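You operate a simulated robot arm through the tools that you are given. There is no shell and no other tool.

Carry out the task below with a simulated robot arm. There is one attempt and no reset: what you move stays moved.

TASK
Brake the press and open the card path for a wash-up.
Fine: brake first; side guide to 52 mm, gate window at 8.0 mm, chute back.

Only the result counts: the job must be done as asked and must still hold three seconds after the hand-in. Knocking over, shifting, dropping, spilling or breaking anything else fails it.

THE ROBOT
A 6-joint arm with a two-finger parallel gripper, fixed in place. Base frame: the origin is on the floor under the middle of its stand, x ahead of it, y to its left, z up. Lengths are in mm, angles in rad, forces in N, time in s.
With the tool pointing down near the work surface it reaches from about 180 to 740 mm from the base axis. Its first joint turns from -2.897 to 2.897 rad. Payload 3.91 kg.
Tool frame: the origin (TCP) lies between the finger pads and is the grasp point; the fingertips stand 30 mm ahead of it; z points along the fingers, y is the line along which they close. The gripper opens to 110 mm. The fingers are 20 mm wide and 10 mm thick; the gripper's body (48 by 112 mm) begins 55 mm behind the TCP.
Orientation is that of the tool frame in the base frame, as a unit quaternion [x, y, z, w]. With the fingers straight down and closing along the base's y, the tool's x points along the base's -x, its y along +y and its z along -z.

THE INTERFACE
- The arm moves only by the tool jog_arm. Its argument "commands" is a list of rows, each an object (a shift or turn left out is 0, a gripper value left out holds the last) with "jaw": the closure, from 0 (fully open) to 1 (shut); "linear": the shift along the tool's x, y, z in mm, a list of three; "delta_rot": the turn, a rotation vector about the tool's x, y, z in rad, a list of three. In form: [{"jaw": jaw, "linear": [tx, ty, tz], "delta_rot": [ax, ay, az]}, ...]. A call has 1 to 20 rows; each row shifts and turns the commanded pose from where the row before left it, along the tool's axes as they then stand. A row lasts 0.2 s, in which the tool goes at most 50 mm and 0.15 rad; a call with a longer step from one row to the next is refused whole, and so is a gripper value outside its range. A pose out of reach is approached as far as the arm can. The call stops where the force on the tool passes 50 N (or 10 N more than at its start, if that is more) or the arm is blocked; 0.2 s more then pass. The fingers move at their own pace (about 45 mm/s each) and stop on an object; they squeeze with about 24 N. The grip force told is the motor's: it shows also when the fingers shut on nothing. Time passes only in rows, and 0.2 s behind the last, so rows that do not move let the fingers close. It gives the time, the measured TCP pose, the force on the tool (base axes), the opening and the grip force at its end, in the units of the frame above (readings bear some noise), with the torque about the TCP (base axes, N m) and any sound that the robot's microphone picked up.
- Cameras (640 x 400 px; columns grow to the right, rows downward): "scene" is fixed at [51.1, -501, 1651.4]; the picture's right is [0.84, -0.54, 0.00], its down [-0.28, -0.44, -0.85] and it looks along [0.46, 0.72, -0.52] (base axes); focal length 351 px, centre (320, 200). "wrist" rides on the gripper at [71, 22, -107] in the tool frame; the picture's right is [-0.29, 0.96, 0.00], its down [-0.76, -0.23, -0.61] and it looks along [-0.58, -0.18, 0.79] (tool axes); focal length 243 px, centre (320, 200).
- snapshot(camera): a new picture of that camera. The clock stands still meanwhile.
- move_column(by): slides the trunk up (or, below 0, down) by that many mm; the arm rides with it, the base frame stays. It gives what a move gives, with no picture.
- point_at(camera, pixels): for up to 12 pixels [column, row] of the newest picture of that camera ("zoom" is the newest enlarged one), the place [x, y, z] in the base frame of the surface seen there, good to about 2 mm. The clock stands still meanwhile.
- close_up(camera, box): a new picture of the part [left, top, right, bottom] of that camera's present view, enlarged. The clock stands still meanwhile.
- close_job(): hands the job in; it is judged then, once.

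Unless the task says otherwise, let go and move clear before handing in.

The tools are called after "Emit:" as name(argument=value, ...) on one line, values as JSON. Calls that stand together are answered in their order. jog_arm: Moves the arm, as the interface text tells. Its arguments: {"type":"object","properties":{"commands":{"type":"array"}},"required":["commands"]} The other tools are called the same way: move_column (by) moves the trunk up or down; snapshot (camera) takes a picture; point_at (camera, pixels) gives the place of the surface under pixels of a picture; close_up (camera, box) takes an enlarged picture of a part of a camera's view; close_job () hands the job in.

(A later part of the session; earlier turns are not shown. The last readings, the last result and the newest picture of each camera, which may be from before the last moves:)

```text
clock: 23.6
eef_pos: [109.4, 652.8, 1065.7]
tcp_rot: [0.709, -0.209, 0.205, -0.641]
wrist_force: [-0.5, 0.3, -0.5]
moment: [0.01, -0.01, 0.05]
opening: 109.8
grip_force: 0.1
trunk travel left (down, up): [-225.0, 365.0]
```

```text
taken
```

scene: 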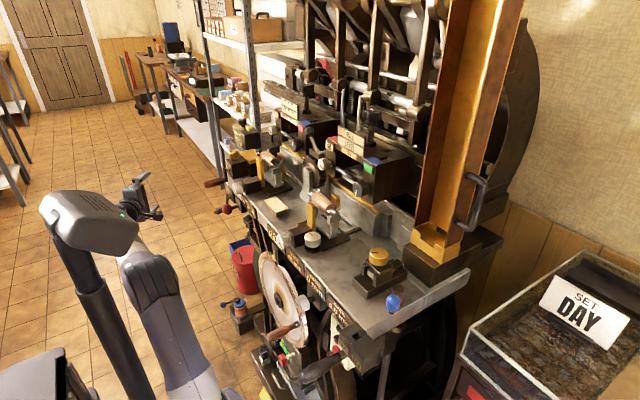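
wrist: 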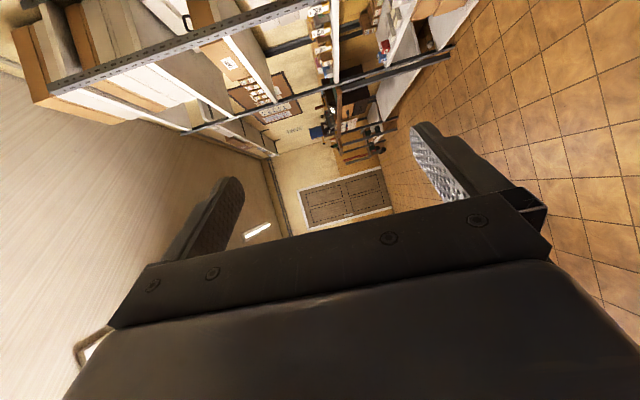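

This roll is free of limits. Now I'll descend and slide over to a pre-grasp pose about 120 mm short of the ball, along the tool's own direction.

Emit:
jog_arm(commands=[{"linear": [0, 49, 0]}, {"linear": [0, 49, 0]}, {"linear": [0, 49, 0]}, {"linear": [40, 0, 8.5]}, {"linear": [40, 0, 8.5]}, {"linear": [40, 0, 8.5]}, {"linear": [40, 0, 8.5]}, {"linear": [39, 0, 8.5]}])

Emit:
snapshot(camera="wrist")

Emit:
snapshot(camera="scene")

```text
clock: 25.4
eef_pos: [291.4, 564.3, 919.2]
tcp_rot: [0.708, -0.21, 0.204, -0.642]
wrist_force: [0.4, 0.5, -0.4]
moment: [-0.02, 0.06, -0.03]
opening: 110.1
grip_force: 0.0
trunk travel left (down, up): [-225.0, 365.0]
```

```text
taken
```

wrist: 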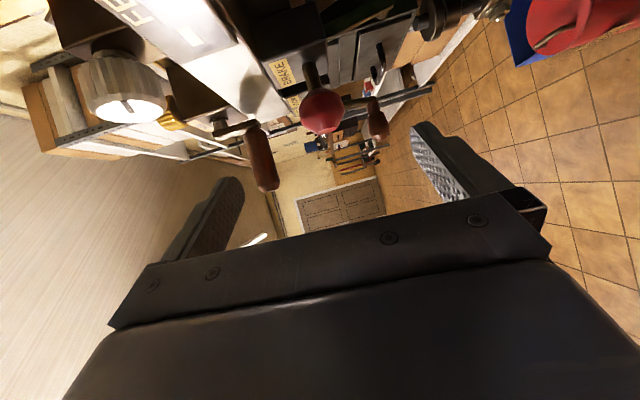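

```text
taken
```

scene: 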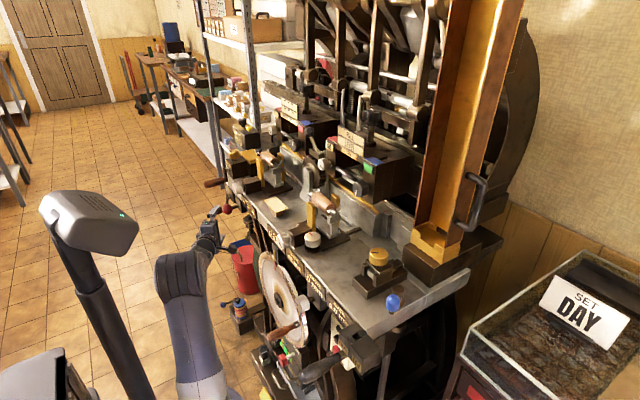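

The pre-grasp pose was reached; the ball is at wrist (321,110) between the fingers, with a brown crank handle at (262,160) to avoid. I'll measure the ball and crank from here.

Emit:
close_up(camera="wrist", box=[220, 30, 420, 200])

Emit:
point_at(camera="wrist", pixels=[[321, 110], [306, 110], [336, 110], [321, 95], [321, 126], [318, 80], [262, 160], [250, 140], [272, 180], [377, 125], [115, 90], [150, 105]])

```text
2.35 times, centred on (320, 115) of wrist
```

zoom: 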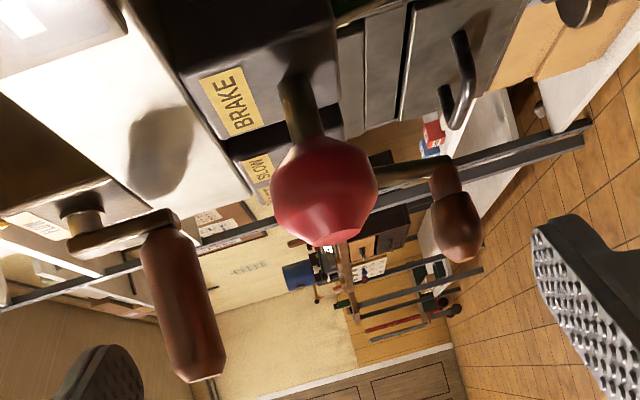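

```text
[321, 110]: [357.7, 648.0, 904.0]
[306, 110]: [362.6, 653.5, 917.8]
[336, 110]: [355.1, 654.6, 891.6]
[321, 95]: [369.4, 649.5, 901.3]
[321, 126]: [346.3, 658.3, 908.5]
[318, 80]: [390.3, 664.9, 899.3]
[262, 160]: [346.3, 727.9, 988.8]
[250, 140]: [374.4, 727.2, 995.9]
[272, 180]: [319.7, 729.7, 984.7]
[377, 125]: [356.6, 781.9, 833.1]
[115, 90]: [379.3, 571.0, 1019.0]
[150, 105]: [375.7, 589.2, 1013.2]
```

Ball centre is about (362,666,904) with radius ~18, and the crank handle at y≈728, z≥980 stays clear. I'll partly close the jaws and advance 125 mm onto the ball.

Emit:
jog_arm(commands=[{"jaw": 0.4}, {"linear": [0, 3, 0]}, {"linear": [0, 0, 30]}, {"linear": [0, 0, 30]}, {"linear": [0, 0, 25]}, {"linear": [0, 0, 20]}, {"linear": [0, 0, 18]}])

Emit:
snapshot(camera="wrist")

Emit:
close_up(camera="scene", box=[200, 170, 264, 220])

```text
clock: 27.0
eef_pos: [361.2, 666.4, 904.3]
tcp_rot: [0.709, -0.211, 0.205, -0.641]
wrist_force: [-0.7, -0.5, -0.6]
moment: [-0.03, 0.0, 0.01]
opening: 66.1
grip_force: 0.1
trunk travel left (down, up): [-225.0, 365.0]
```

```text
taken
```

wrist: 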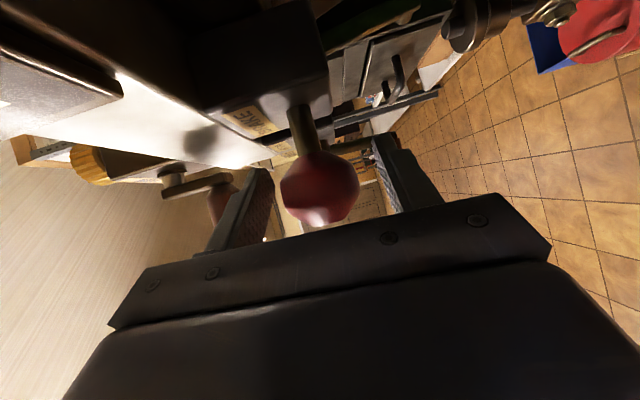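

```text
8.00 times, centred on (232, 195) of scene
```

zoom: 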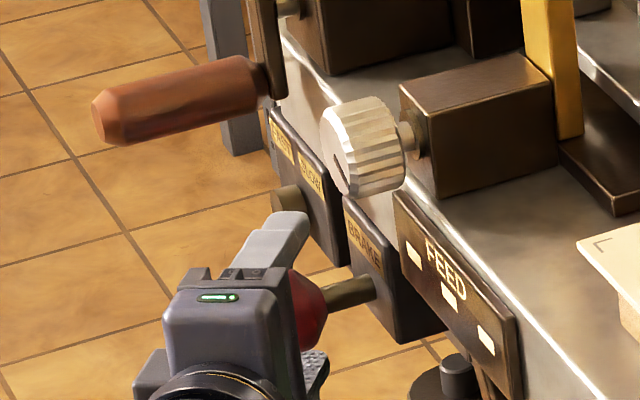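

The ball sits right between the fingers at the TCP. I'll close on it and check the grip.

Emit:
jog_arm(commands=[{"jaw": 1.0}, {"jaw": 1.0}, {"jaw": 1.0}, {"jaw": 1.0}, {"jaw": 1.0}])

```text
clock: 28.2
eef_pos: [363.4, 666.3, 905.8]
tcp_rot: [0.708, -0.21, 0.205, -0.643]
wrist_force: [-1.1, 2.0, 1.9]
moment: [-0.09, 0.03, -0.15]
opening: 42.2
grip_force: 44.6
trunk travel left (down, up): [-225.0, 365.0]
```

The ball is gripped (opening 42 mm). I'll try a small pull outward (base −x) and watch the force.

Emit:
jog_arm(commands=[{"linear": [-3.3, 0.1, -2.2]}, {"linear": [-3.3, 0.1, -2.2]}, {"linear": [-3.3, 0.1, -2.2]}])

```text
clock: 29.0
eef_pos: [350.8, 665.0, 905.5]
tcp_rot: [0.708, -0.211, 0.206, -0.642]
wrist_force: [3.8, 2.0, 2.3]
moment: [-0.05, -0.09, -1.24]
opening: 42.3
grip_force: 44.9
trunk travel left (down, up): [-225.0, 365.0]
```

The TCP moved 12.6 mm out with only ~4 N; I'll check in the pictures whether the ball came with it or slipped.

Emit:
close_up(camera="scene", box=[200, 170, 264, 220])

Emit:
snapshot(camera="wrist")

```text
8.00 times, centred on (232, 195) of scene
```

zoom: 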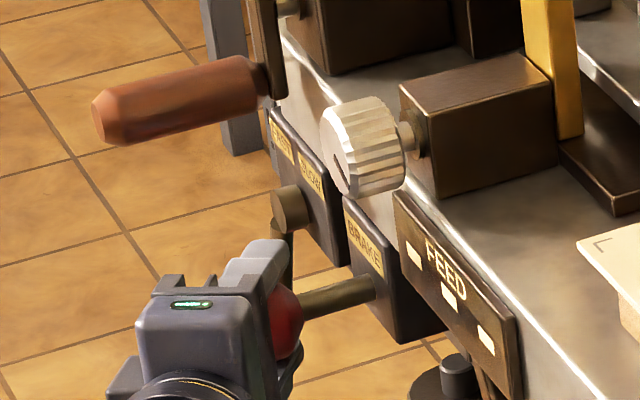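

```text
taken
```

wrist: 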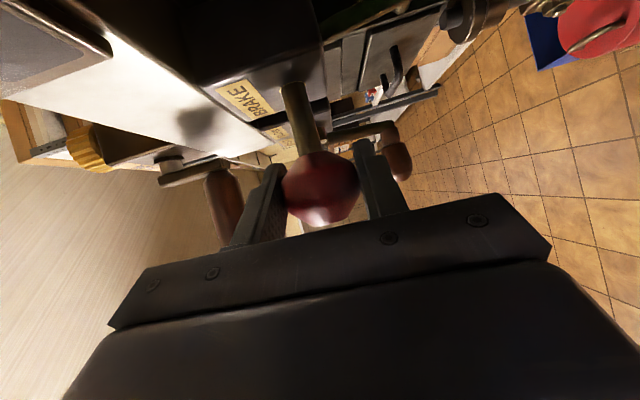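

The rod visibly lengthened, so the brake is a pull rod. I'll keep pulling until it meets its stop.

Emit:
jog_arm(commands=[{"linear": [-4.1, 0.2, -2.8]}, {"linear": [-4.1, 0.2, -2.8]}, {"linear": [-4.1, 0.2, -2.8]}, {"linear": [-4.1, 0.2, -2.8]}])

Emit:
close_up(camera="scene", box=[200, 170, 264, 220])

```text
clock: 30.0
eef_pos: [330.6, 665.5, 905.7]
tcp_rot: [0.708, -0.21, 0.205, -0.642]
wrist_force: [-0.4, -3.9, 3.6]
moment: [0.05, -0.04, -1.2]
opening: 42.2
grip_force: 45.3
trunk travel left (down, up): [-225.0, 365.0]
```

```text
8.00 times, centred on (232, 195) of scene
```

zoom: 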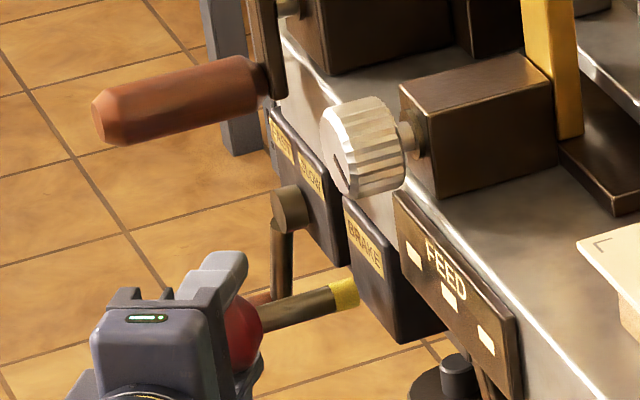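

A yellow band has appeared on the rod by the plate, presumably marking "on". I'll pull a bit further to make sure it's at its stop.

Emit:
jog_arm(commands=[{"linear": [-3.3, 0.1, -2.2]}, {"linear": [-3.3, 0.1, -2.2]}, {"linear": [-3.3, 0.1, -2.2]}])

Emit:
close_up(camera="scene", box=[200, 170, 264, 220])

```text
clock: 30.8
eef_pos: [322.7, 663.6, 906.2]
tcp_rot: [0.707, -0.212, 0.206, -0.642]
wrist_force: [30.9, 5.5, 9.8]
moment: [-0.11, 0.13, -0.26]
opening: 42.9
grip_force: 45.6
trunk travel left (down, up): [-225.0, 365.0]
```

```text
8.00 times, centred on (232, 195) of scene
```

zoom: 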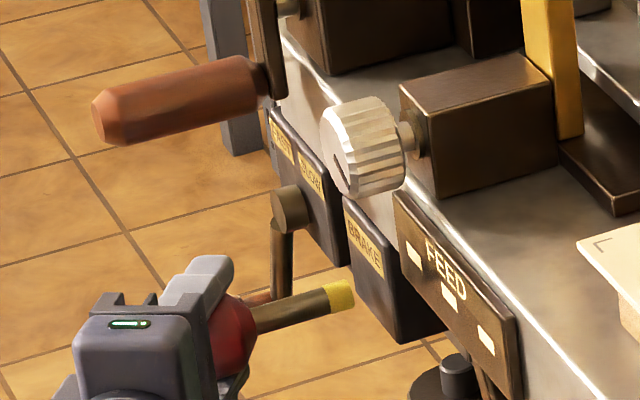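

The force rose to 31 N along x, so it's at the stop. I'll check the wrist view, then relax and see that the rod stays out.

Emit:
snapshot(camera="wrist")

Emit:
close_up(camera="wrist", box=[220, 60, 400, 230])

Emit:
close_up(camera="scene", box=[220, 192, 252, 216])

```text
taken
```

wrist: 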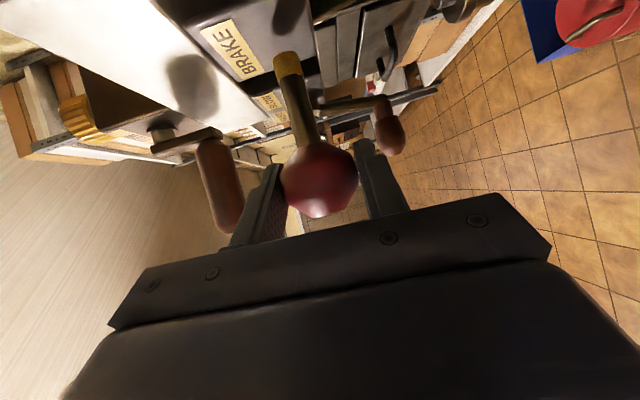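

```text
2.35 times, centred on (310, 145) of wrist
```

zoom: 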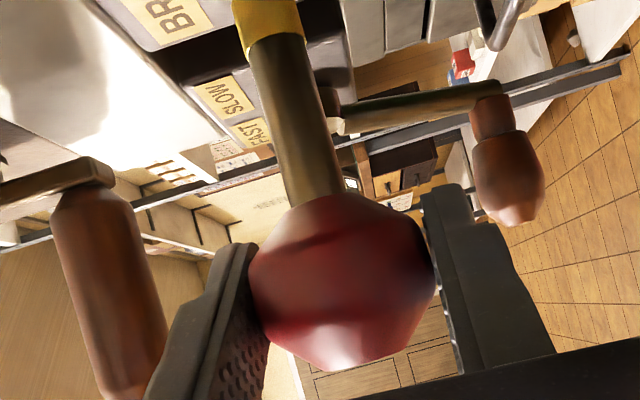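

```text
16.00 times, centred on (236, 204) of scene
```

zoom: 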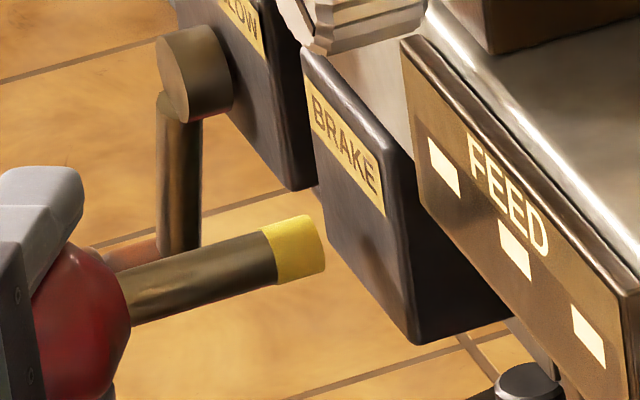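

The rod shows its yellow end band and the 31 N indicates the end stop. I'll ease off a few mm, release, and retreat along the tool axis.

Emit:
jog_arm(commands=[{"linear": [1.5, 0, 1.0]}, {"jaw": 0.4}, {"jaw": 0.4}, {"jaw": 0.4}, {"jaw": 0.4}])

Emit:
close_up(camera="scene", box=[200, 170, 264, 220])

```text
clock: 32.0
eef_pos: [320.6, 665.7, 905.4]
tcp_rot: [0.709, -0.211, 0.205, -0.641]
wrist_force: [-0.3, 0.0, -0.1]
moment: [0.01, -0.04, 0.0]
opening: 66.0
grip_force: 0.1
trunk travel left (down, up): [-225.0, 365.0]
```

```text
8.00 times, centred on (232, 195) of scene
```

zoom: 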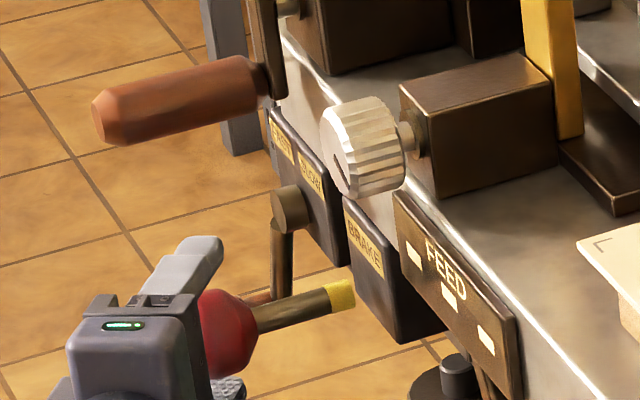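

The ball stays out after release. I'll retreat along the tool axis.

Emit:
jog_arm(commands=[{"linear": [0, 0, -20]}, {"linear": [0, 0, -40]}, {"linear": [0, 0, -45]}, {"linear": [0, 0, -45]}])

Emit:
snapshot(camera="wrist")

Emit:
close_up(camera="scene", box=[200, 170, 264, 220])

Emit:
snapshot(camera="scene")

```text
clock: 33.0
eef_pos: [236.1, 541.4, 917.2]
tcp_rot: [0.708, -0.21, 0.205, -0.642]
wrist_force: [0.5, 0.9, 0.0]
moment: [0.01, -0.02, 0.01]
opening: 65.9
grip_force: 0.0
trunk travel left (down, up): [-225.0, 365.0]
```

```text
taken
```

wrist: 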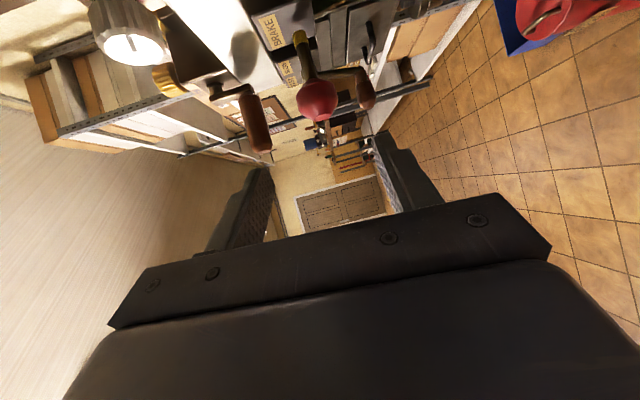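

```text
8.00 times, centred on (232, 195) of scene
```

zoom: 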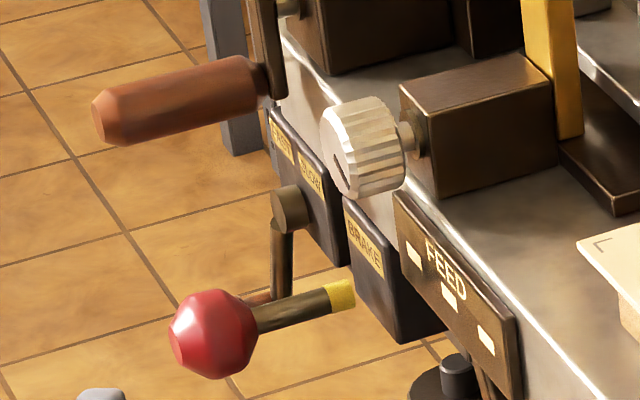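

```text
taken
```

scene: 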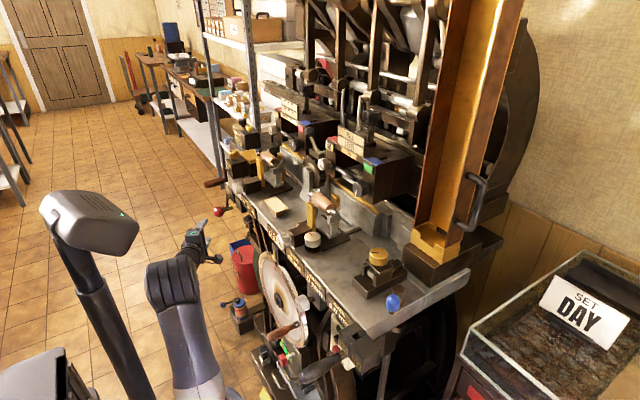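

Brake is set: the rod stays out with its yellow band showing. Now I'll roll and pitch the tool back to pointing straight down, here in free space in front of the bench.

Emit:
jog_arm(commands=[{"delta_rot": [0, 0, 0.145]}, {"delta_rot": [0, 0, 0.145]}, {"delta_rot": [0, 0, 0.145]}, {"delta_rot": [0, 0, 0.145]}, {"delta_rot": [0, 0, 0.145]}, {"delta_rot": [0, 0, 0.145]}, {"delta_rot": [0, 0, 0.145]}, {"delta_rot": [0, 0, 0.145]}, {"delta_rot": [0, 0, 0.145]}, {"delta_rot": [0, 0, 0.145]}, {"delta_rot": [0, 0, 0.12]}])

Emit:
move_column(by=200)

Emit:
jog_arm(commands=[{"delta_rot": [0, 0.148, 0]}, {"delta_rot": [0, 0.148, 0]}, {"delta_rot": [0, 0.148, 0]}, {"delta_rot": [0, 0.148, 0]}, {"delta_rot": [0, 0.148, 0]}, {"delta_rot": [0, 0.148, 0]}, {"delta_rot": [0, 0.148, 0]}, {"delta_rot": [0, 0.148, 0]}, {"delta_rot": [0, 0.148, 0]}, {"delta_rot": [0, 0.148, 0]}])

```text
clock: 35.4
eef_pos: [236.7, 542.5, 918.5]
tcp_rot: [-0.351, 0.651, 0.309, 0.598]
wrist_force: [0.0, -0.2, 0.8]
moment: [-0.03, 0.02, 0.02]
opening: 65.9
grip_force: 0.1
trunk travel left (down, up): [-225.0, 365.0]
```

```text
clock: 37.6
eef_pos: [236.3, 541.8, 1118.9]
tcp_rot: [-0.352, 0.649, 0.31, 0.599]
wrist_force: [0.1, -0.2, 0.4]
moment: [-0.02, 0.0, 0.0]
opening: 66.1
grip_force: 0.0
trunk travel left (down, up): [-425.0, 165.0]
```

```text
clock: 39.8
eef_pos: [235.7, 542.2, 1119.5]
tcp_rot: [-0.468, 0.884, -0.01, 0.003]
wrist_force: [-1.0, -0.4, 0.6]
moment: [-0.03, -0.01, 0.02]
opening: 65.9
grip_force: 0.0
trunk travel left (down, up): [-425.0, 165.0]
```

The tool is pointing down again. I'll rise and travel back over the bench front toward the guide/gate area, yawing back to square, to look at the knobs from close range.

Emit:
jog_arm(commands=[{"linear": [0, 0, -43]}, {"linear": [0, 0, -43]}, {"linear": [0, 0, -43]}, {"linear": [25.6, -31.6, 0]}, {"linear": [25.6, -31.6, 0]}, {"linear": [25.6, -31.6, 0]}, {"linear": [25.6, -31.6, 0]}, {"linear": [25.6, -31.6, 0]}, {"linear": [25.6, -31.6, 0]}, {"linear": [25.6, -31.6, 0]}, {"linear": [25.6, -31.6, 0]}, {"delta_rot": [0, 0, 0.14]}, {"delta_rot": [0, 0, 0.14]}, {"delta_rot": [0, 0, 0.14]}, {"delta_rot": [0, 0, 0.14]}, {"delta_rot": [0, 0, 0.14]}, {"delta_rot": [0, 0, 0.14]}, {"delta_rot": [0, 0, 0.134]}])

Emit:
snapshot(camera="wrist")

Emit:
snapshot(camera="scene")

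```text
clock: 43.6
eef_pos: [318.5, 195.4, 1194.0]
tcp_rot: [0.001, 1.0, -0.007, 0.007]
wrist_force: [-0.9, -0.1, -0.3]
moment: [-0.01, -0.05, 0.01]
opening: 65.8
grip_force: 0.0
out of reach, approached as far as the arm can: row 1, 2, 3
trunk travel left (down, up): [-425.0, 165.0]
```

```text
taken
```

wrist: 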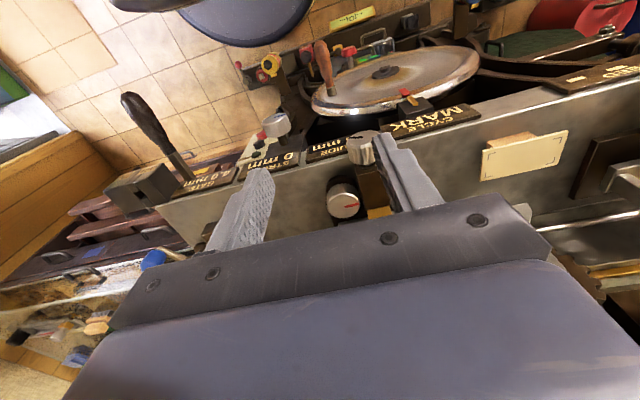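

```text
taken
```

scene: 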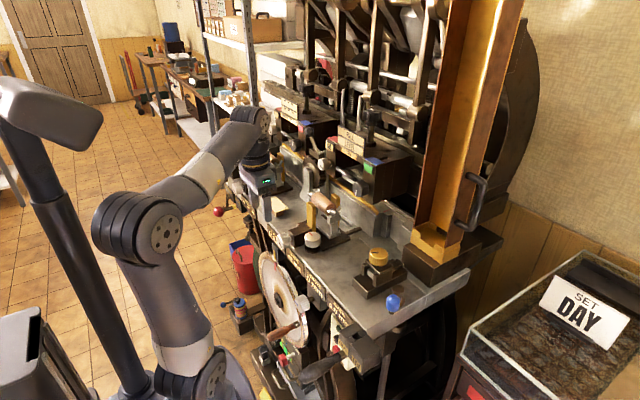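

I'm over the front of the guide area; the red-mark knob is at wrist (343,198), the silver knob at (362,145), windows near (330,150). I'll zoom in to look for labels near each knob.

Emit:
close_up(camera="wrist", box=[270, 110, 420, 230])

Emit:
close_up(camera="wrist", box=[110, 90, 310, 220])

Emit:
close_up(camera="wrist", box=[220, 20, 460, 150])

Emit:
close_up(camera="scene", box=[290, 225, 330, 255])

Emit:
close_up(camera="scene", box=[370, 280, 420, 320])

```text
3.33 times, centred on (345, 170) of wrist
```

zoom: 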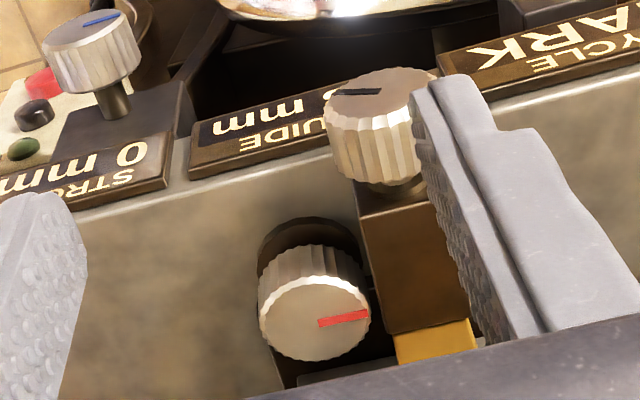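

```text
3.08 times, centred on (210, 155) of wrist
```

zoom: 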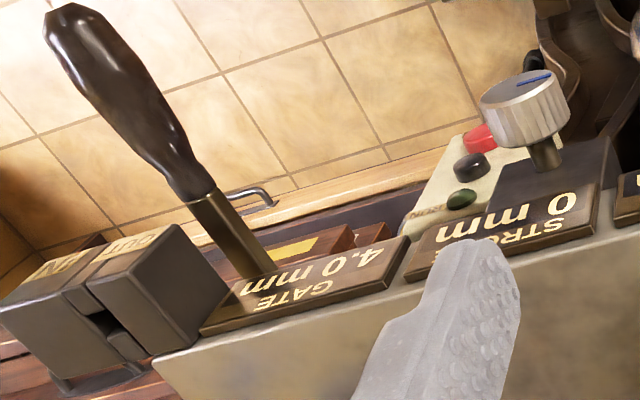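

```text
2.67 times, centred on (340, 85) of wrist
```

zoom: 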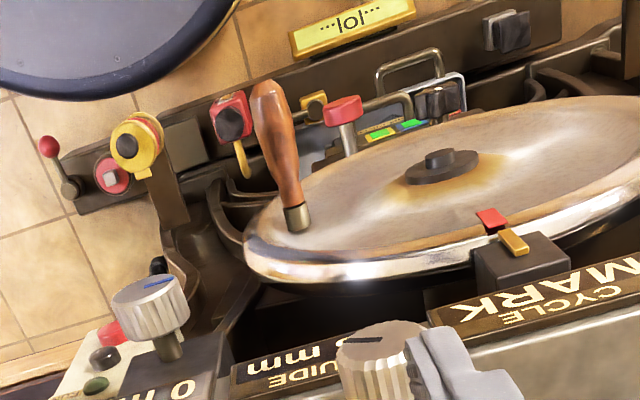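

```text
13.33 times, centred on (310, 240) of scene
```

zoom: 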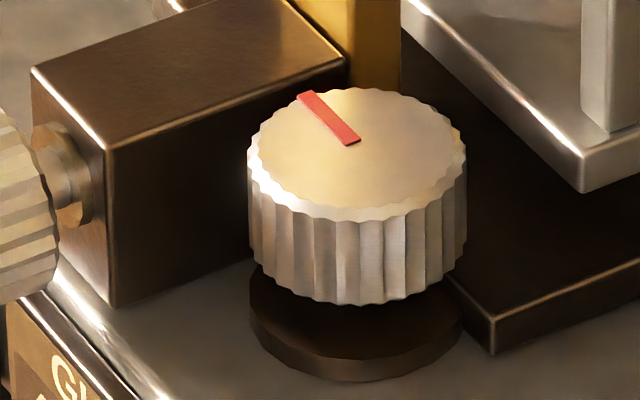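

```text
10.00 times, centred on (395, 300) of scene
```

zoom: 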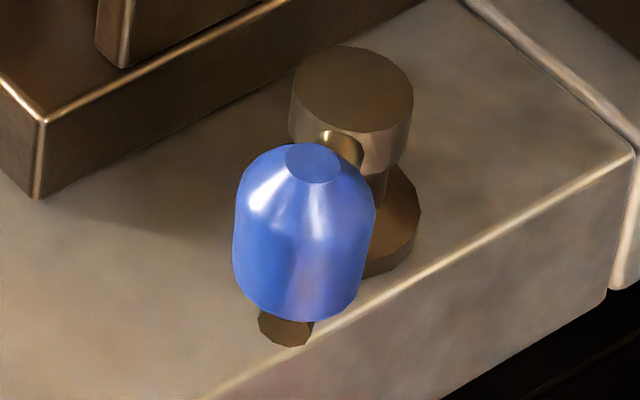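

The GUIDE window (48 mm) sits directly in front of the red-mark knob, but the silver knob on the brown block is another candidate. I'll raise up and look over the right side (gate, guide, chute) from closer before touching anything.

Emit:
move_column(by=100)

Emit:
jog_arm(commands=[{"linear": [-5, -45, 0]}, {"linear": [-5, -45, 0]}, {"linear": [-5, -45, 0]}, {"linear": [-5, -45, 0]}])

Emit:
snapshot(camera="wrist")

```text
clock: 44.9
eef_pos: [317.9, 196.0, 1294.8]
tcp_rot: [-0.001, 1.0, -0.006, 0.008]
wrist_force: [0.1, 0.2, 0.4]
moment: [-0.02, 0.02, 0.01]
opening: 66.4
grip_force: 0.2
trunk travel left (down, up): [-525.0, 65.0]
```

```text
clock: 45.9
eef_pos: [337.3, 16.0, 1299.3]
tcp_rot: [-0.001, 1.0, -0.007, 0.008]
wrist_force: [-0.1, 0.1, -0.3]
moment: [-0.01, -0.02, 0.02]
opening: 65.7
grip_force: 0.0
trunk travel left (down, up): [-525.0, 65.0]
```

```text
taken
```

wrist: 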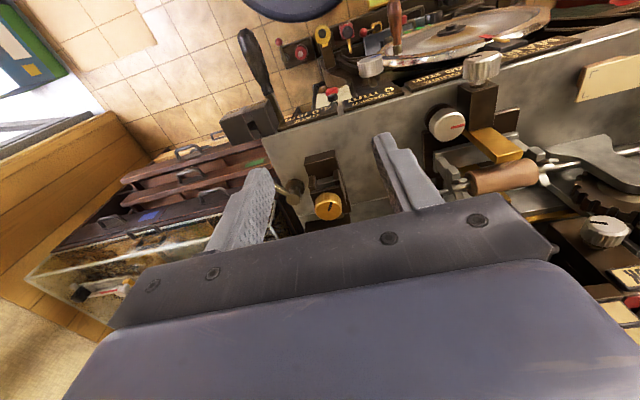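

I can now see the roller station: red-mark knob (447,125), silver knob (480,65), gold gate knob (328,205). I'll zoom into each.

Emit:
close_up(camera="wrist", box=[400, 40, 640, 220])

Emit:
close_up(camera="wrist", box=[270, 130, 380, 240])

Emit:
close_up(camera="wrist", box=[0, 100, 320, 320])

```text
2.22 times, centred on (520, 130) of wrist
```

zoom: 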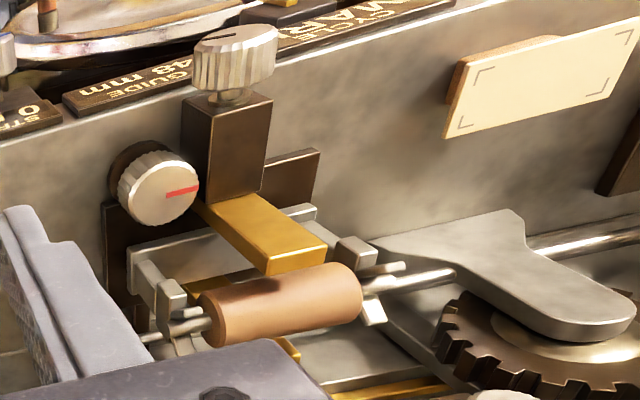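

```text
3.64 times, centred on (325, 185) of wrist
```

zoom: 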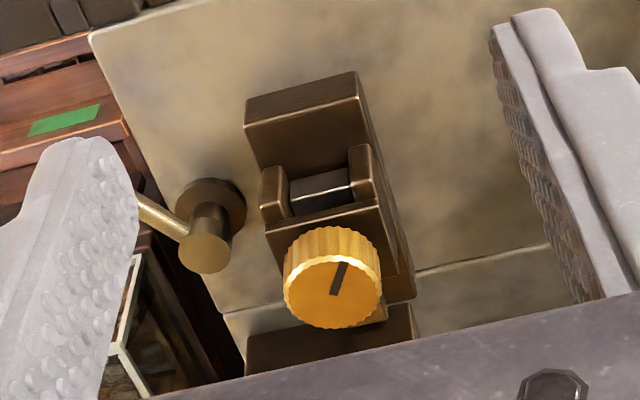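

```text
1.82 times, centred on (160, 210) of wrist
```

zoom: 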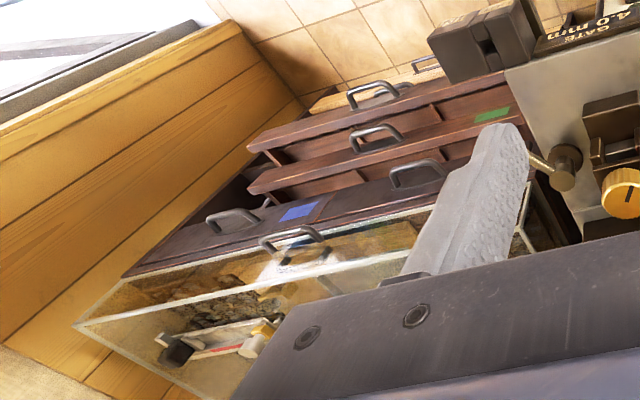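

The blue handle belongs to a small lever pivoting on a post at about (531,-90,1044), near the chute base. I'll move toward the chute to inspect its handle, base, and that lever.

Emit:
jog_arm(commands=[{"linear": [-15, -35, 0]}, {"linear": [-15, -35, 0]}, {"linear": [-15, -35, 0]}, {"linear": [-15, -35, 0]}])

Emit:
snapshot(camera="wrist")

Emit:
snapshot(camera="scene")

```text
clock: 46.9
eef_pos: [398.7, -125.7, 1299.8]
tcp_rot: [-0.001, 1.0, -0.005, 0.008]
wrist_force: [0.0, -0.2, 0.3]
moment: [-0.01, 0.0, -0.03]
opening: 65.9
grip_force: 0.0
trunk travel left (down, up): [-525.0, 65.0]
```

```text
taken
```

wrist: 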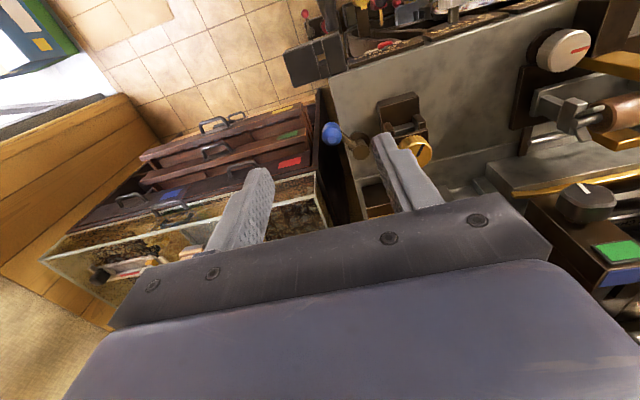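

```text
taken
```

scene: 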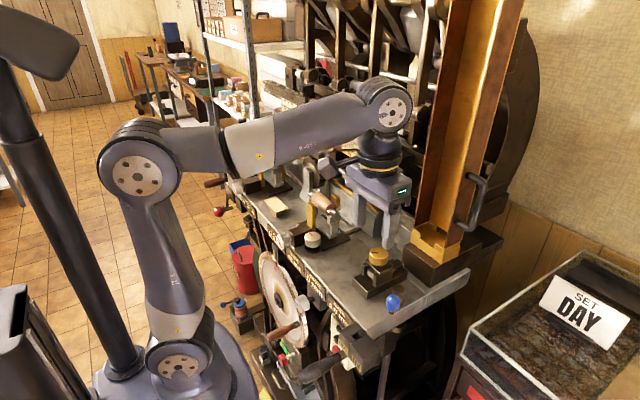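

The gripper hides the chute in this pose. I'll back off and pitch the tool up so the camera can look at the chute and its base.

Emit:
jog_arm(commands=[{"linear": [40, 0, 0]}, {"linear": [40, 0, 0]}, {"delta_rot": [0, -0.15, 0]}, {"delta_rot": [0, -0.15, 0]}, {"delta_rot": [0, -0.15, 0]}, {"delta_rot": [0, -0.15, 0]}])

Emit:
snapshot(camera="wrist")

```text
clock: 48.4
eef_pos: [351.5, -84.4, 1277.0]
tcp_rot: [-0.083, 0.958, 0.045, 0.271]
wrist_force: [-0.4, -0.7, 0.5]
moment: [-0.02, 0.0, -0.04]
opening: 66.1
grip_force: 0.1
trunk travel left (down, up): [-525.0, 65.0]
stopped in row 6: the arm was blocked; the commanded pose is now the measured one
```

```text
taken
```

wrist: 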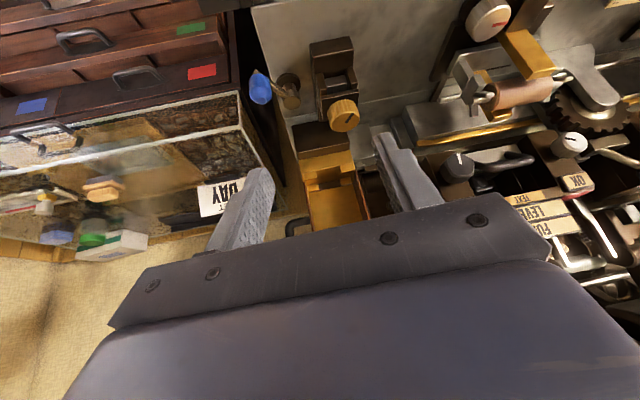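

The arm was reported blocked in the last row, with pose (351,-84,1277). I'll check the scene for any contact before proceeding.

Emit:
snapshot(camera="scene")

Emit:
close_up(camera="scene", box=[60, 60, 320, 240])

Emit:
close_up(camera="wrist", box=[230, 30, 430, 250])

```text
taken
```

scene: 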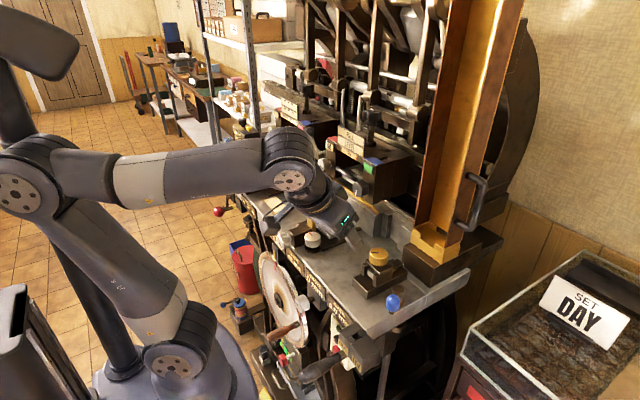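

```text
2.22 times, centred on (190, 150) of scene
```

zoom: 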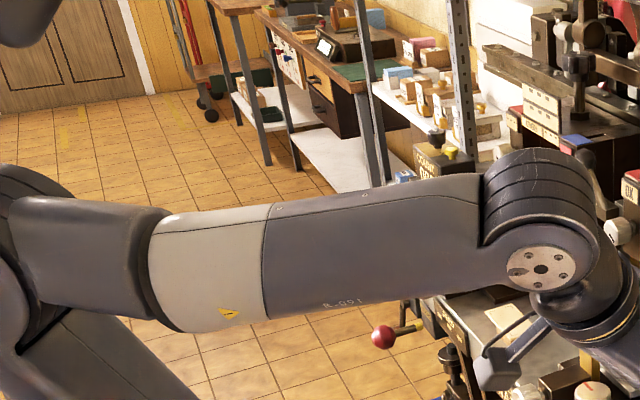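

```text
1.82 times, centred on (330, 140) of wrist
```

zoom: 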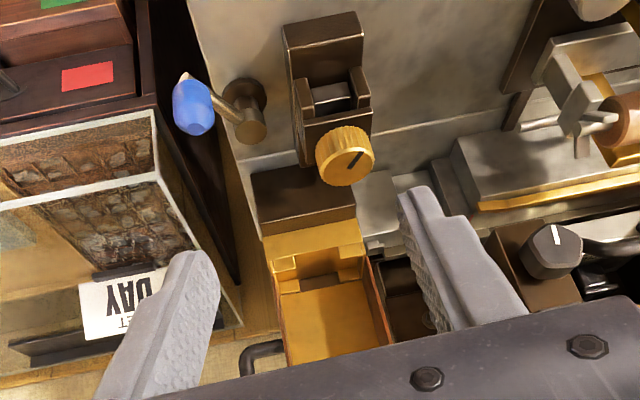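

The elbow had swung back against the robot's own mast—no contact with the press. From this view the gate block is in line with the chute's brass tray. I'll restore the tool-down pose and then measure around the red-mark knob.

Emit:
jog_arm(commands=[{"linear": [-12, 0, 0], "delta_rot": [0, 0.14, 0]}, {"linear": [-12, 0, 0], "delta_rot": [0, 0.14, 0]}, {"linear": [-12, 0, 0], "delta_rot": [0, 0.14, 0]}, {"linear": [-12, 0, 0], "delta_rot": [0, 0.13, 0]}])

Emit:
snapshot(camera="scene")

Emit:
point_at(camera="scene", pixels=[[311, 205], [308, 220], [314, 222], [295, 232], [303, 228], [300, 238], [305, 233], [319, 233], [311, 229], [305, 240], [318, 241], [325, 243]])

```text
clock: 49.4
eef_pos: [396.5, -77.8, 1292.7]
tcp_rot: [-0.089, 0.996, 0.02, 0.0]
wrist_force: [0.9, -0.4, 0.4]
moment: [0.03, -0.01, 0.0]
opening: 66.1
grip_force: 0.0
trunk travel left (down, up): [-525.0, 65.0]
```

```text
taken
```

scene: 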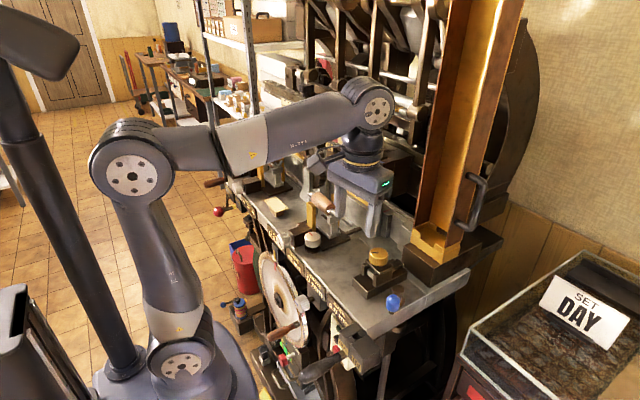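

```text
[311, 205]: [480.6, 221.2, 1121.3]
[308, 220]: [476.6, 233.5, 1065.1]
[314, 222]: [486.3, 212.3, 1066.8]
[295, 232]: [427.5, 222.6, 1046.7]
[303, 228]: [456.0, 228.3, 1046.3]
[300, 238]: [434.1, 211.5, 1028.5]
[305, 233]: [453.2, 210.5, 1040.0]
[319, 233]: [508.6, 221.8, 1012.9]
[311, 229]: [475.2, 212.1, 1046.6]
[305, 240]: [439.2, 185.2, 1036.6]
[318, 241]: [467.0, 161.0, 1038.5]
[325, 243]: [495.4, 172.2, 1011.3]
```

The red-mark knob centre is about (460,182), radius ~21, top z=1046, with a brown block at y≥210 beside it; so I'll grip it along x. I'll check bracket clearance and move above the knob with the tool yawed 90°.

Emit:
point_at(camera="scene", pixels=[[334, 226], [340, 236], [327, 236], [320, 232], [330, 215], [335, 222], [322, 226]])

Emit:
jog_arm(commands=[{"linear": [-18, 41, 0]}, {"linear": [-18, 41, 0]}, {"linear": [-18, 41, 0]}, {"linear": [-18, 41, 0]}, {"linear": [-18, 41, 0]}, {"linear": [-18, 41, 0]}, {"delta_rot": [0, 0, -0.139]}, {"delta_rot": [0, 0, -0.139]}, {"delta_rot": [0, 0, -0.139]}, {"delta_rot": [0, 0, -0.139]}, {"delta_rot": [0, 0, -0.139]}, {"delta_rot": [0, 0, -0.139]}, {"delta_rot": [0, 0, -0.139]}, {"delta_rot": [0, 0, -0.139]}, {"delta_rot": [0, 0, -0.139]}, {"delta_rot": [0, 0, -0.139]}])

Emit:
snapshot(camera="wrist")

Emit:
snapshot(camera="scene")

```text
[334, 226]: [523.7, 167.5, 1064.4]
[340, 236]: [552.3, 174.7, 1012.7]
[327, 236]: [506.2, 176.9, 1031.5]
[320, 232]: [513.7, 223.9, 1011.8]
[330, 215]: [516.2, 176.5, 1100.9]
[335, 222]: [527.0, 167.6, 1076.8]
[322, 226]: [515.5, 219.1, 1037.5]
```

```text
clock: 52.8
eef_pos: [457.5, 184.3, 1301.7]
tcp_rot: [-0.707, 0.707, 0.015, 0.014]
wrist_force: [0.3, 0.1, 0.5]
moment: [0.0, 0.01, 0.01]
opening: 66.2
grip_force: 0.0
trunk travel left (down, up): [-525.0, 65.0]
```

```text
taken
```

wrist: 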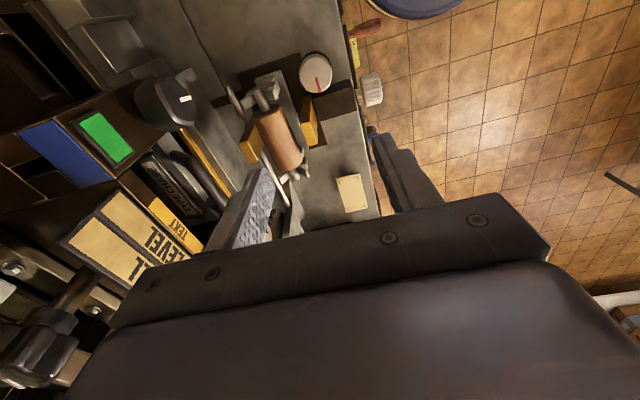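

```text
taken
```

scene: 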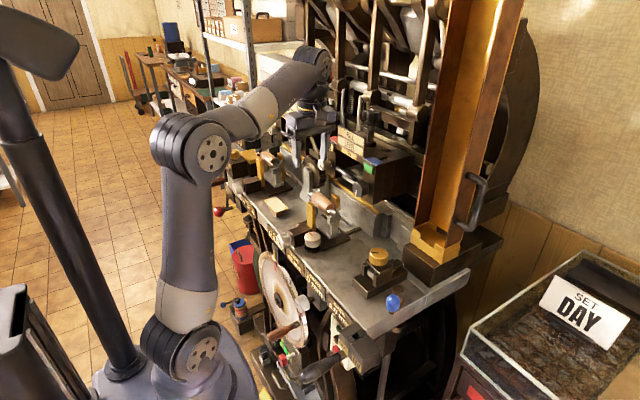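

I have the tool over the knob (wrist view: red-mark knob at (316,72)). I'll remove the slight tilt and descend to about z=1150 to look again.

Emit:
jog_arm(commands=[{"delta_rot": [0, 0.041, 0]}, {"linear": [2, -2, 45]}, {"linear": [0, 0, 45]}, {"linear": [0, 0, 45]}])

Emit:
snapshot(camera="wrist")

Emit:
close_up(camera="scene", box=[270, 180, 370, 280])

```text
clock: 53.8
eef_pos: [457.4, 180.9, 1168.1]
tcp_rot: [-0.706, 0.708, 0.0, 0.0]
wrist_force: [0.4, 0.1, -0.5]
moment: [0.01, -0.02, 0.02]
opening: 66.0
grip_force: 0.1
trunk travel left (down, up): [-525.0, 65.0]
```

```text
taken
```

wrist: 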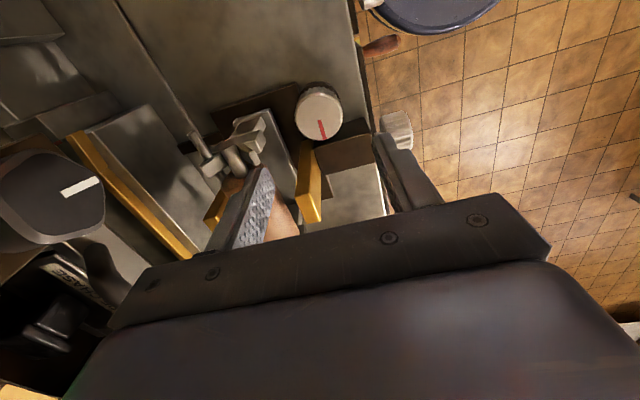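

```text
4.00 times, centred on (320, 230) of scene
```

zoom: 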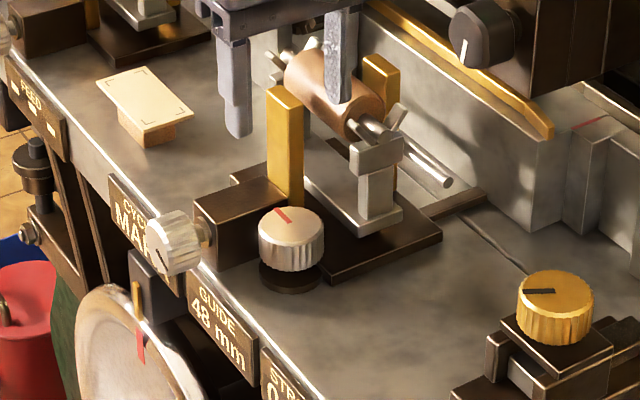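

GUIDE reads 48 mm in the scene view. Before touching anything I'll measure the yellow uprights' spacing at both stations to decide which knob drives the side guide.

Emit:
point_at(camera="scene", pixels=[[332, 196], [337, 198], [335, 206], [338, 210], [308, 203], [314, 204], [311, 201], [312, 215], [316, 210], [325, 203]])

Emit:
point_at(camera="wrist", pixels=[[310, 180], [318, 185], [302, 160], [213, 210], [222, 200], [319, 110], [319, 90], [300, 112], [338, 112], [398, 130], [350, 155], [250, 130]])

Emit:
close_up(camera="wrist", box=[180, 70, 420, 230])

```text
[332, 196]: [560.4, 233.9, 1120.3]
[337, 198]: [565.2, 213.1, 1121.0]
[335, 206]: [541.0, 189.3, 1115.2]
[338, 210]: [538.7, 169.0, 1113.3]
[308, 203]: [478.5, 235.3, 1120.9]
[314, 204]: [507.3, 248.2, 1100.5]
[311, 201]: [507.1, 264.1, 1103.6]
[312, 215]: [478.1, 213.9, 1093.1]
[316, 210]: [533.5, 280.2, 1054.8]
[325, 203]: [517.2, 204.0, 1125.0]
```

```text
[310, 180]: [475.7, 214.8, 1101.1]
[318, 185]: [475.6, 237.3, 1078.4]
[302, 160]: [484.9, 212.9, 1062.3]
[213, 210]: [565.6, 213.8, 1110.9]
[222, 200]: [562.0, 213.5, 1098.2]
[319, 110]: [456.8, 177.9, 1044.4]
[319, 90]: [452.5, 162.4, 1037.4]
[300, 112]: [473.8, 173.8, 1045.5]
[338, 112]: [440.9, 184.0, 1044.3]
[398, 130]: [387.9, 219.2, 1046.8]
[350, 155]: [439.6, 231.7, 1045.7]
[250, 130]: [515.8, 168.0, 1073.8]
```

```text
2.50 times, centred on (300, 150) of wrist
```

zoom: 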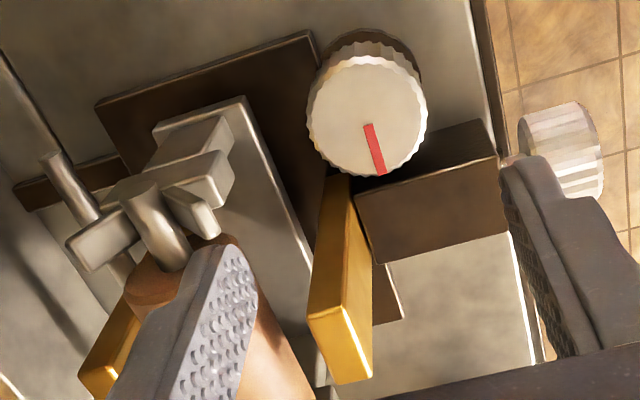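

The uprights at this station are ~72 mm apart, so they don't obviously relate to the 48 mm reading. I'll look closer at the grey fence with a red line near scene (388,210) and the left station for comparison.

Emit:
close_up(camera="scene", box=[350, 180, 430, 240])

Emit:
close_up(camera="scene", box=[225, 130, 295, 200])

Emit:
close_up(camera="scene", box=[300, 140, 400, 210])

```text
6.67 times, centred on (390, 210) of scene
```

zoom: 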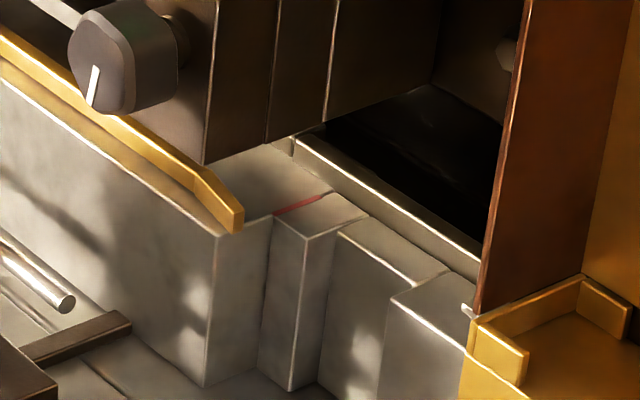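

```text
5.71 times, centred on (260, 165) of scene
```

zoom: 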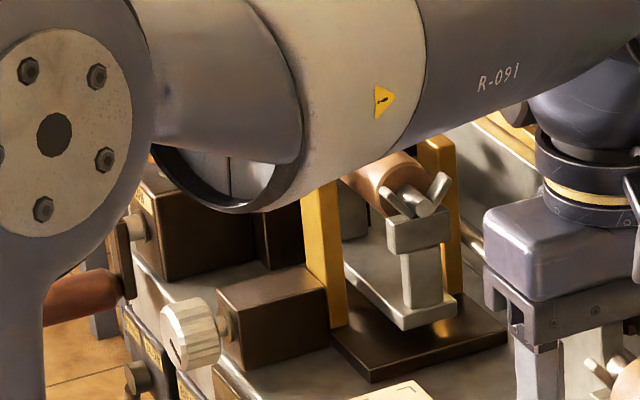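

```text
5.71 times, centred on (350, 175) of scene
```

zoom: 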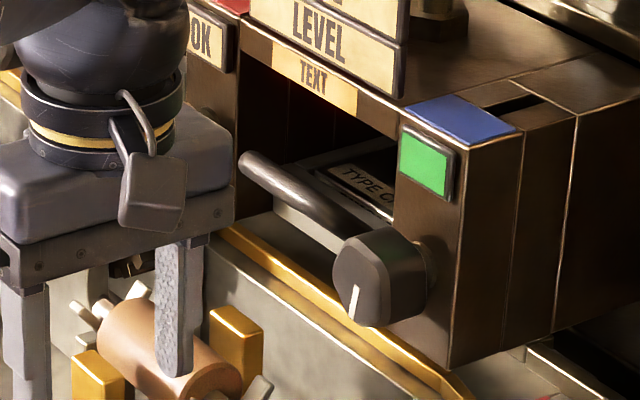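

The GUIDE window lines up with the red-mark knob (as STROKE does with the blue-mark knob beneath it), so I'll test that one with a small turn. First I'll pin down its centre.

Emit:
close_up(camera="wrist", box=[280, 70, 360, 150])

```text
5.00 times, centred on (320, 110) of wrist
```

zoom: 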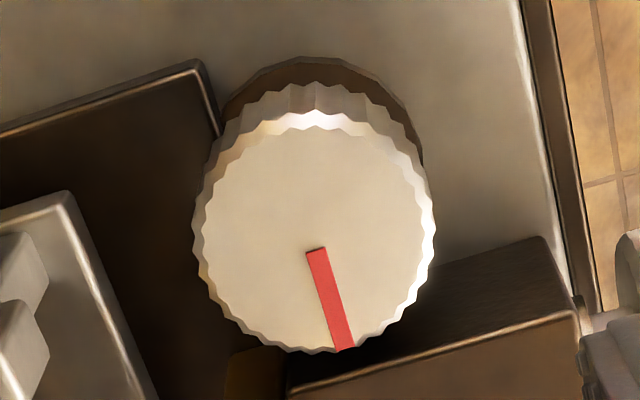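

Emit:
point_at(camera="zoom", pixels=[[315, 240], [200, 235], [430, 235], [315, 135], [315, 345], [345, 345], [310, 75], [400, 310], [230, 320], [310, 100]])

```text
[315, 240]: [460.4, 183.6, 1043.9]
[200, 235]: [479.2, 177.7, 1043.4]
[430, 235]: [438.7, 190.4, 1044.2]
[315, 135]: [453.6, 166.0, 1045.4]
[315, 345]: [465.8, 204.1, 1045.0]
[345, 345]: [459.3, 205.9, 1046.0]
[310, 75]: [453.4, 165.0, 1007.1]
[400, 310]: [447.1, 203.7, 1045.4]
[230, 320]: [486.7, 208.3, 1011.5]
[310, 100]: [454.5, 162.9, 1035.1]
```

Knob centre ≈ (459.5,184.5), radius ~21, top z≈1045, mark pointing to +y. I'll set the jaw to ~52 mm and descend around it so the tips stop at about z=1033.

Emit:
jog_arm(commands=[{"jaw": 0.53, "linear": [-3.6, -2.1, 0]}, {"linear": [0, 0, 0]}, {"linear": [0, 0, 35]}, {"linear": [0, 0, 30]}, {"linear": [0, 0, 20]}])

Emit:
snapshot(camera="wrist")

Emit:
close_up(camera="scene", box=[270, 180, 370, 280])

```text
clock: 55.0
eef_pos: [460.8, 185.8, 1083.4]
tcp_rot: [-0.706, 0.708, 0.001, 0.0]
wrist_force: [-1.4, 0.0, 0.4]
moment: [0.0, -0.09, 0.04]
opening: 50.8
grip_force: 0.0
trunk travel left (down, up): [-525.0, 65.0]
```

```text
taken
```

wrist: 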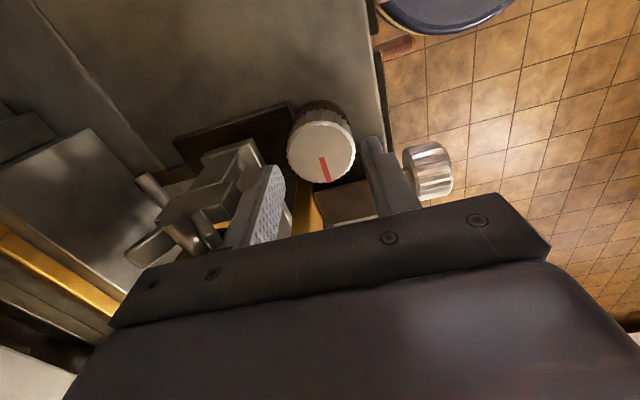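

```text
4.00 times, centred on (320, 230) of scene
```

zoom: 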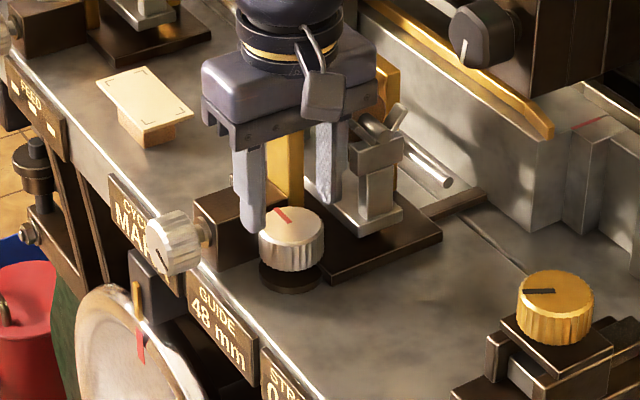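

The fingers straddle the knob cleanly. I'll lower 20 mm more and close on it.

Emit:
jog_arm(commands=[{"linear": [1, 1, 10]}, {"linear": [0, 0, 10]}, {"jaw": 1.0}, {"jaw": 1.0}, {"jaw": 1.0}, {"jaw": 1.0}])

Emit:
close_up(camera="scene", box=[270, 180, 370, 280])

```text
clock: 56.4
eef_pos: [459.5, 183.3, 1066.6]
tcp_rot: [-0.707, 0.707, -0.002, 0.005]
wrist_force: [2.0, 1.4, 48.0]
moment: [0.1, -3.65, 0.31]
opening: 45.6
grip_force: 45.2
trunk travel left (down, up): [-525.0, 65.0]
```

```text
4.00 times, centred on (320, 230) of scene
```

zoom: 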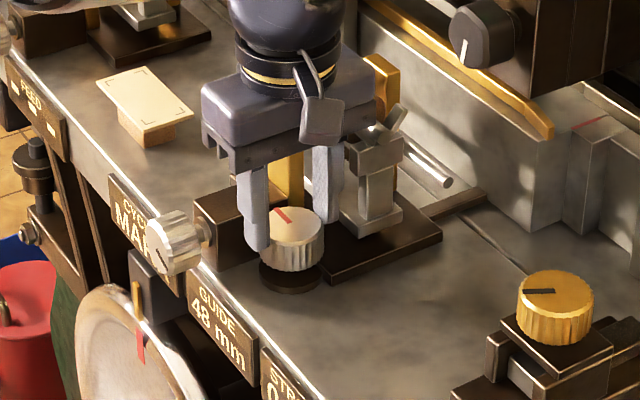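

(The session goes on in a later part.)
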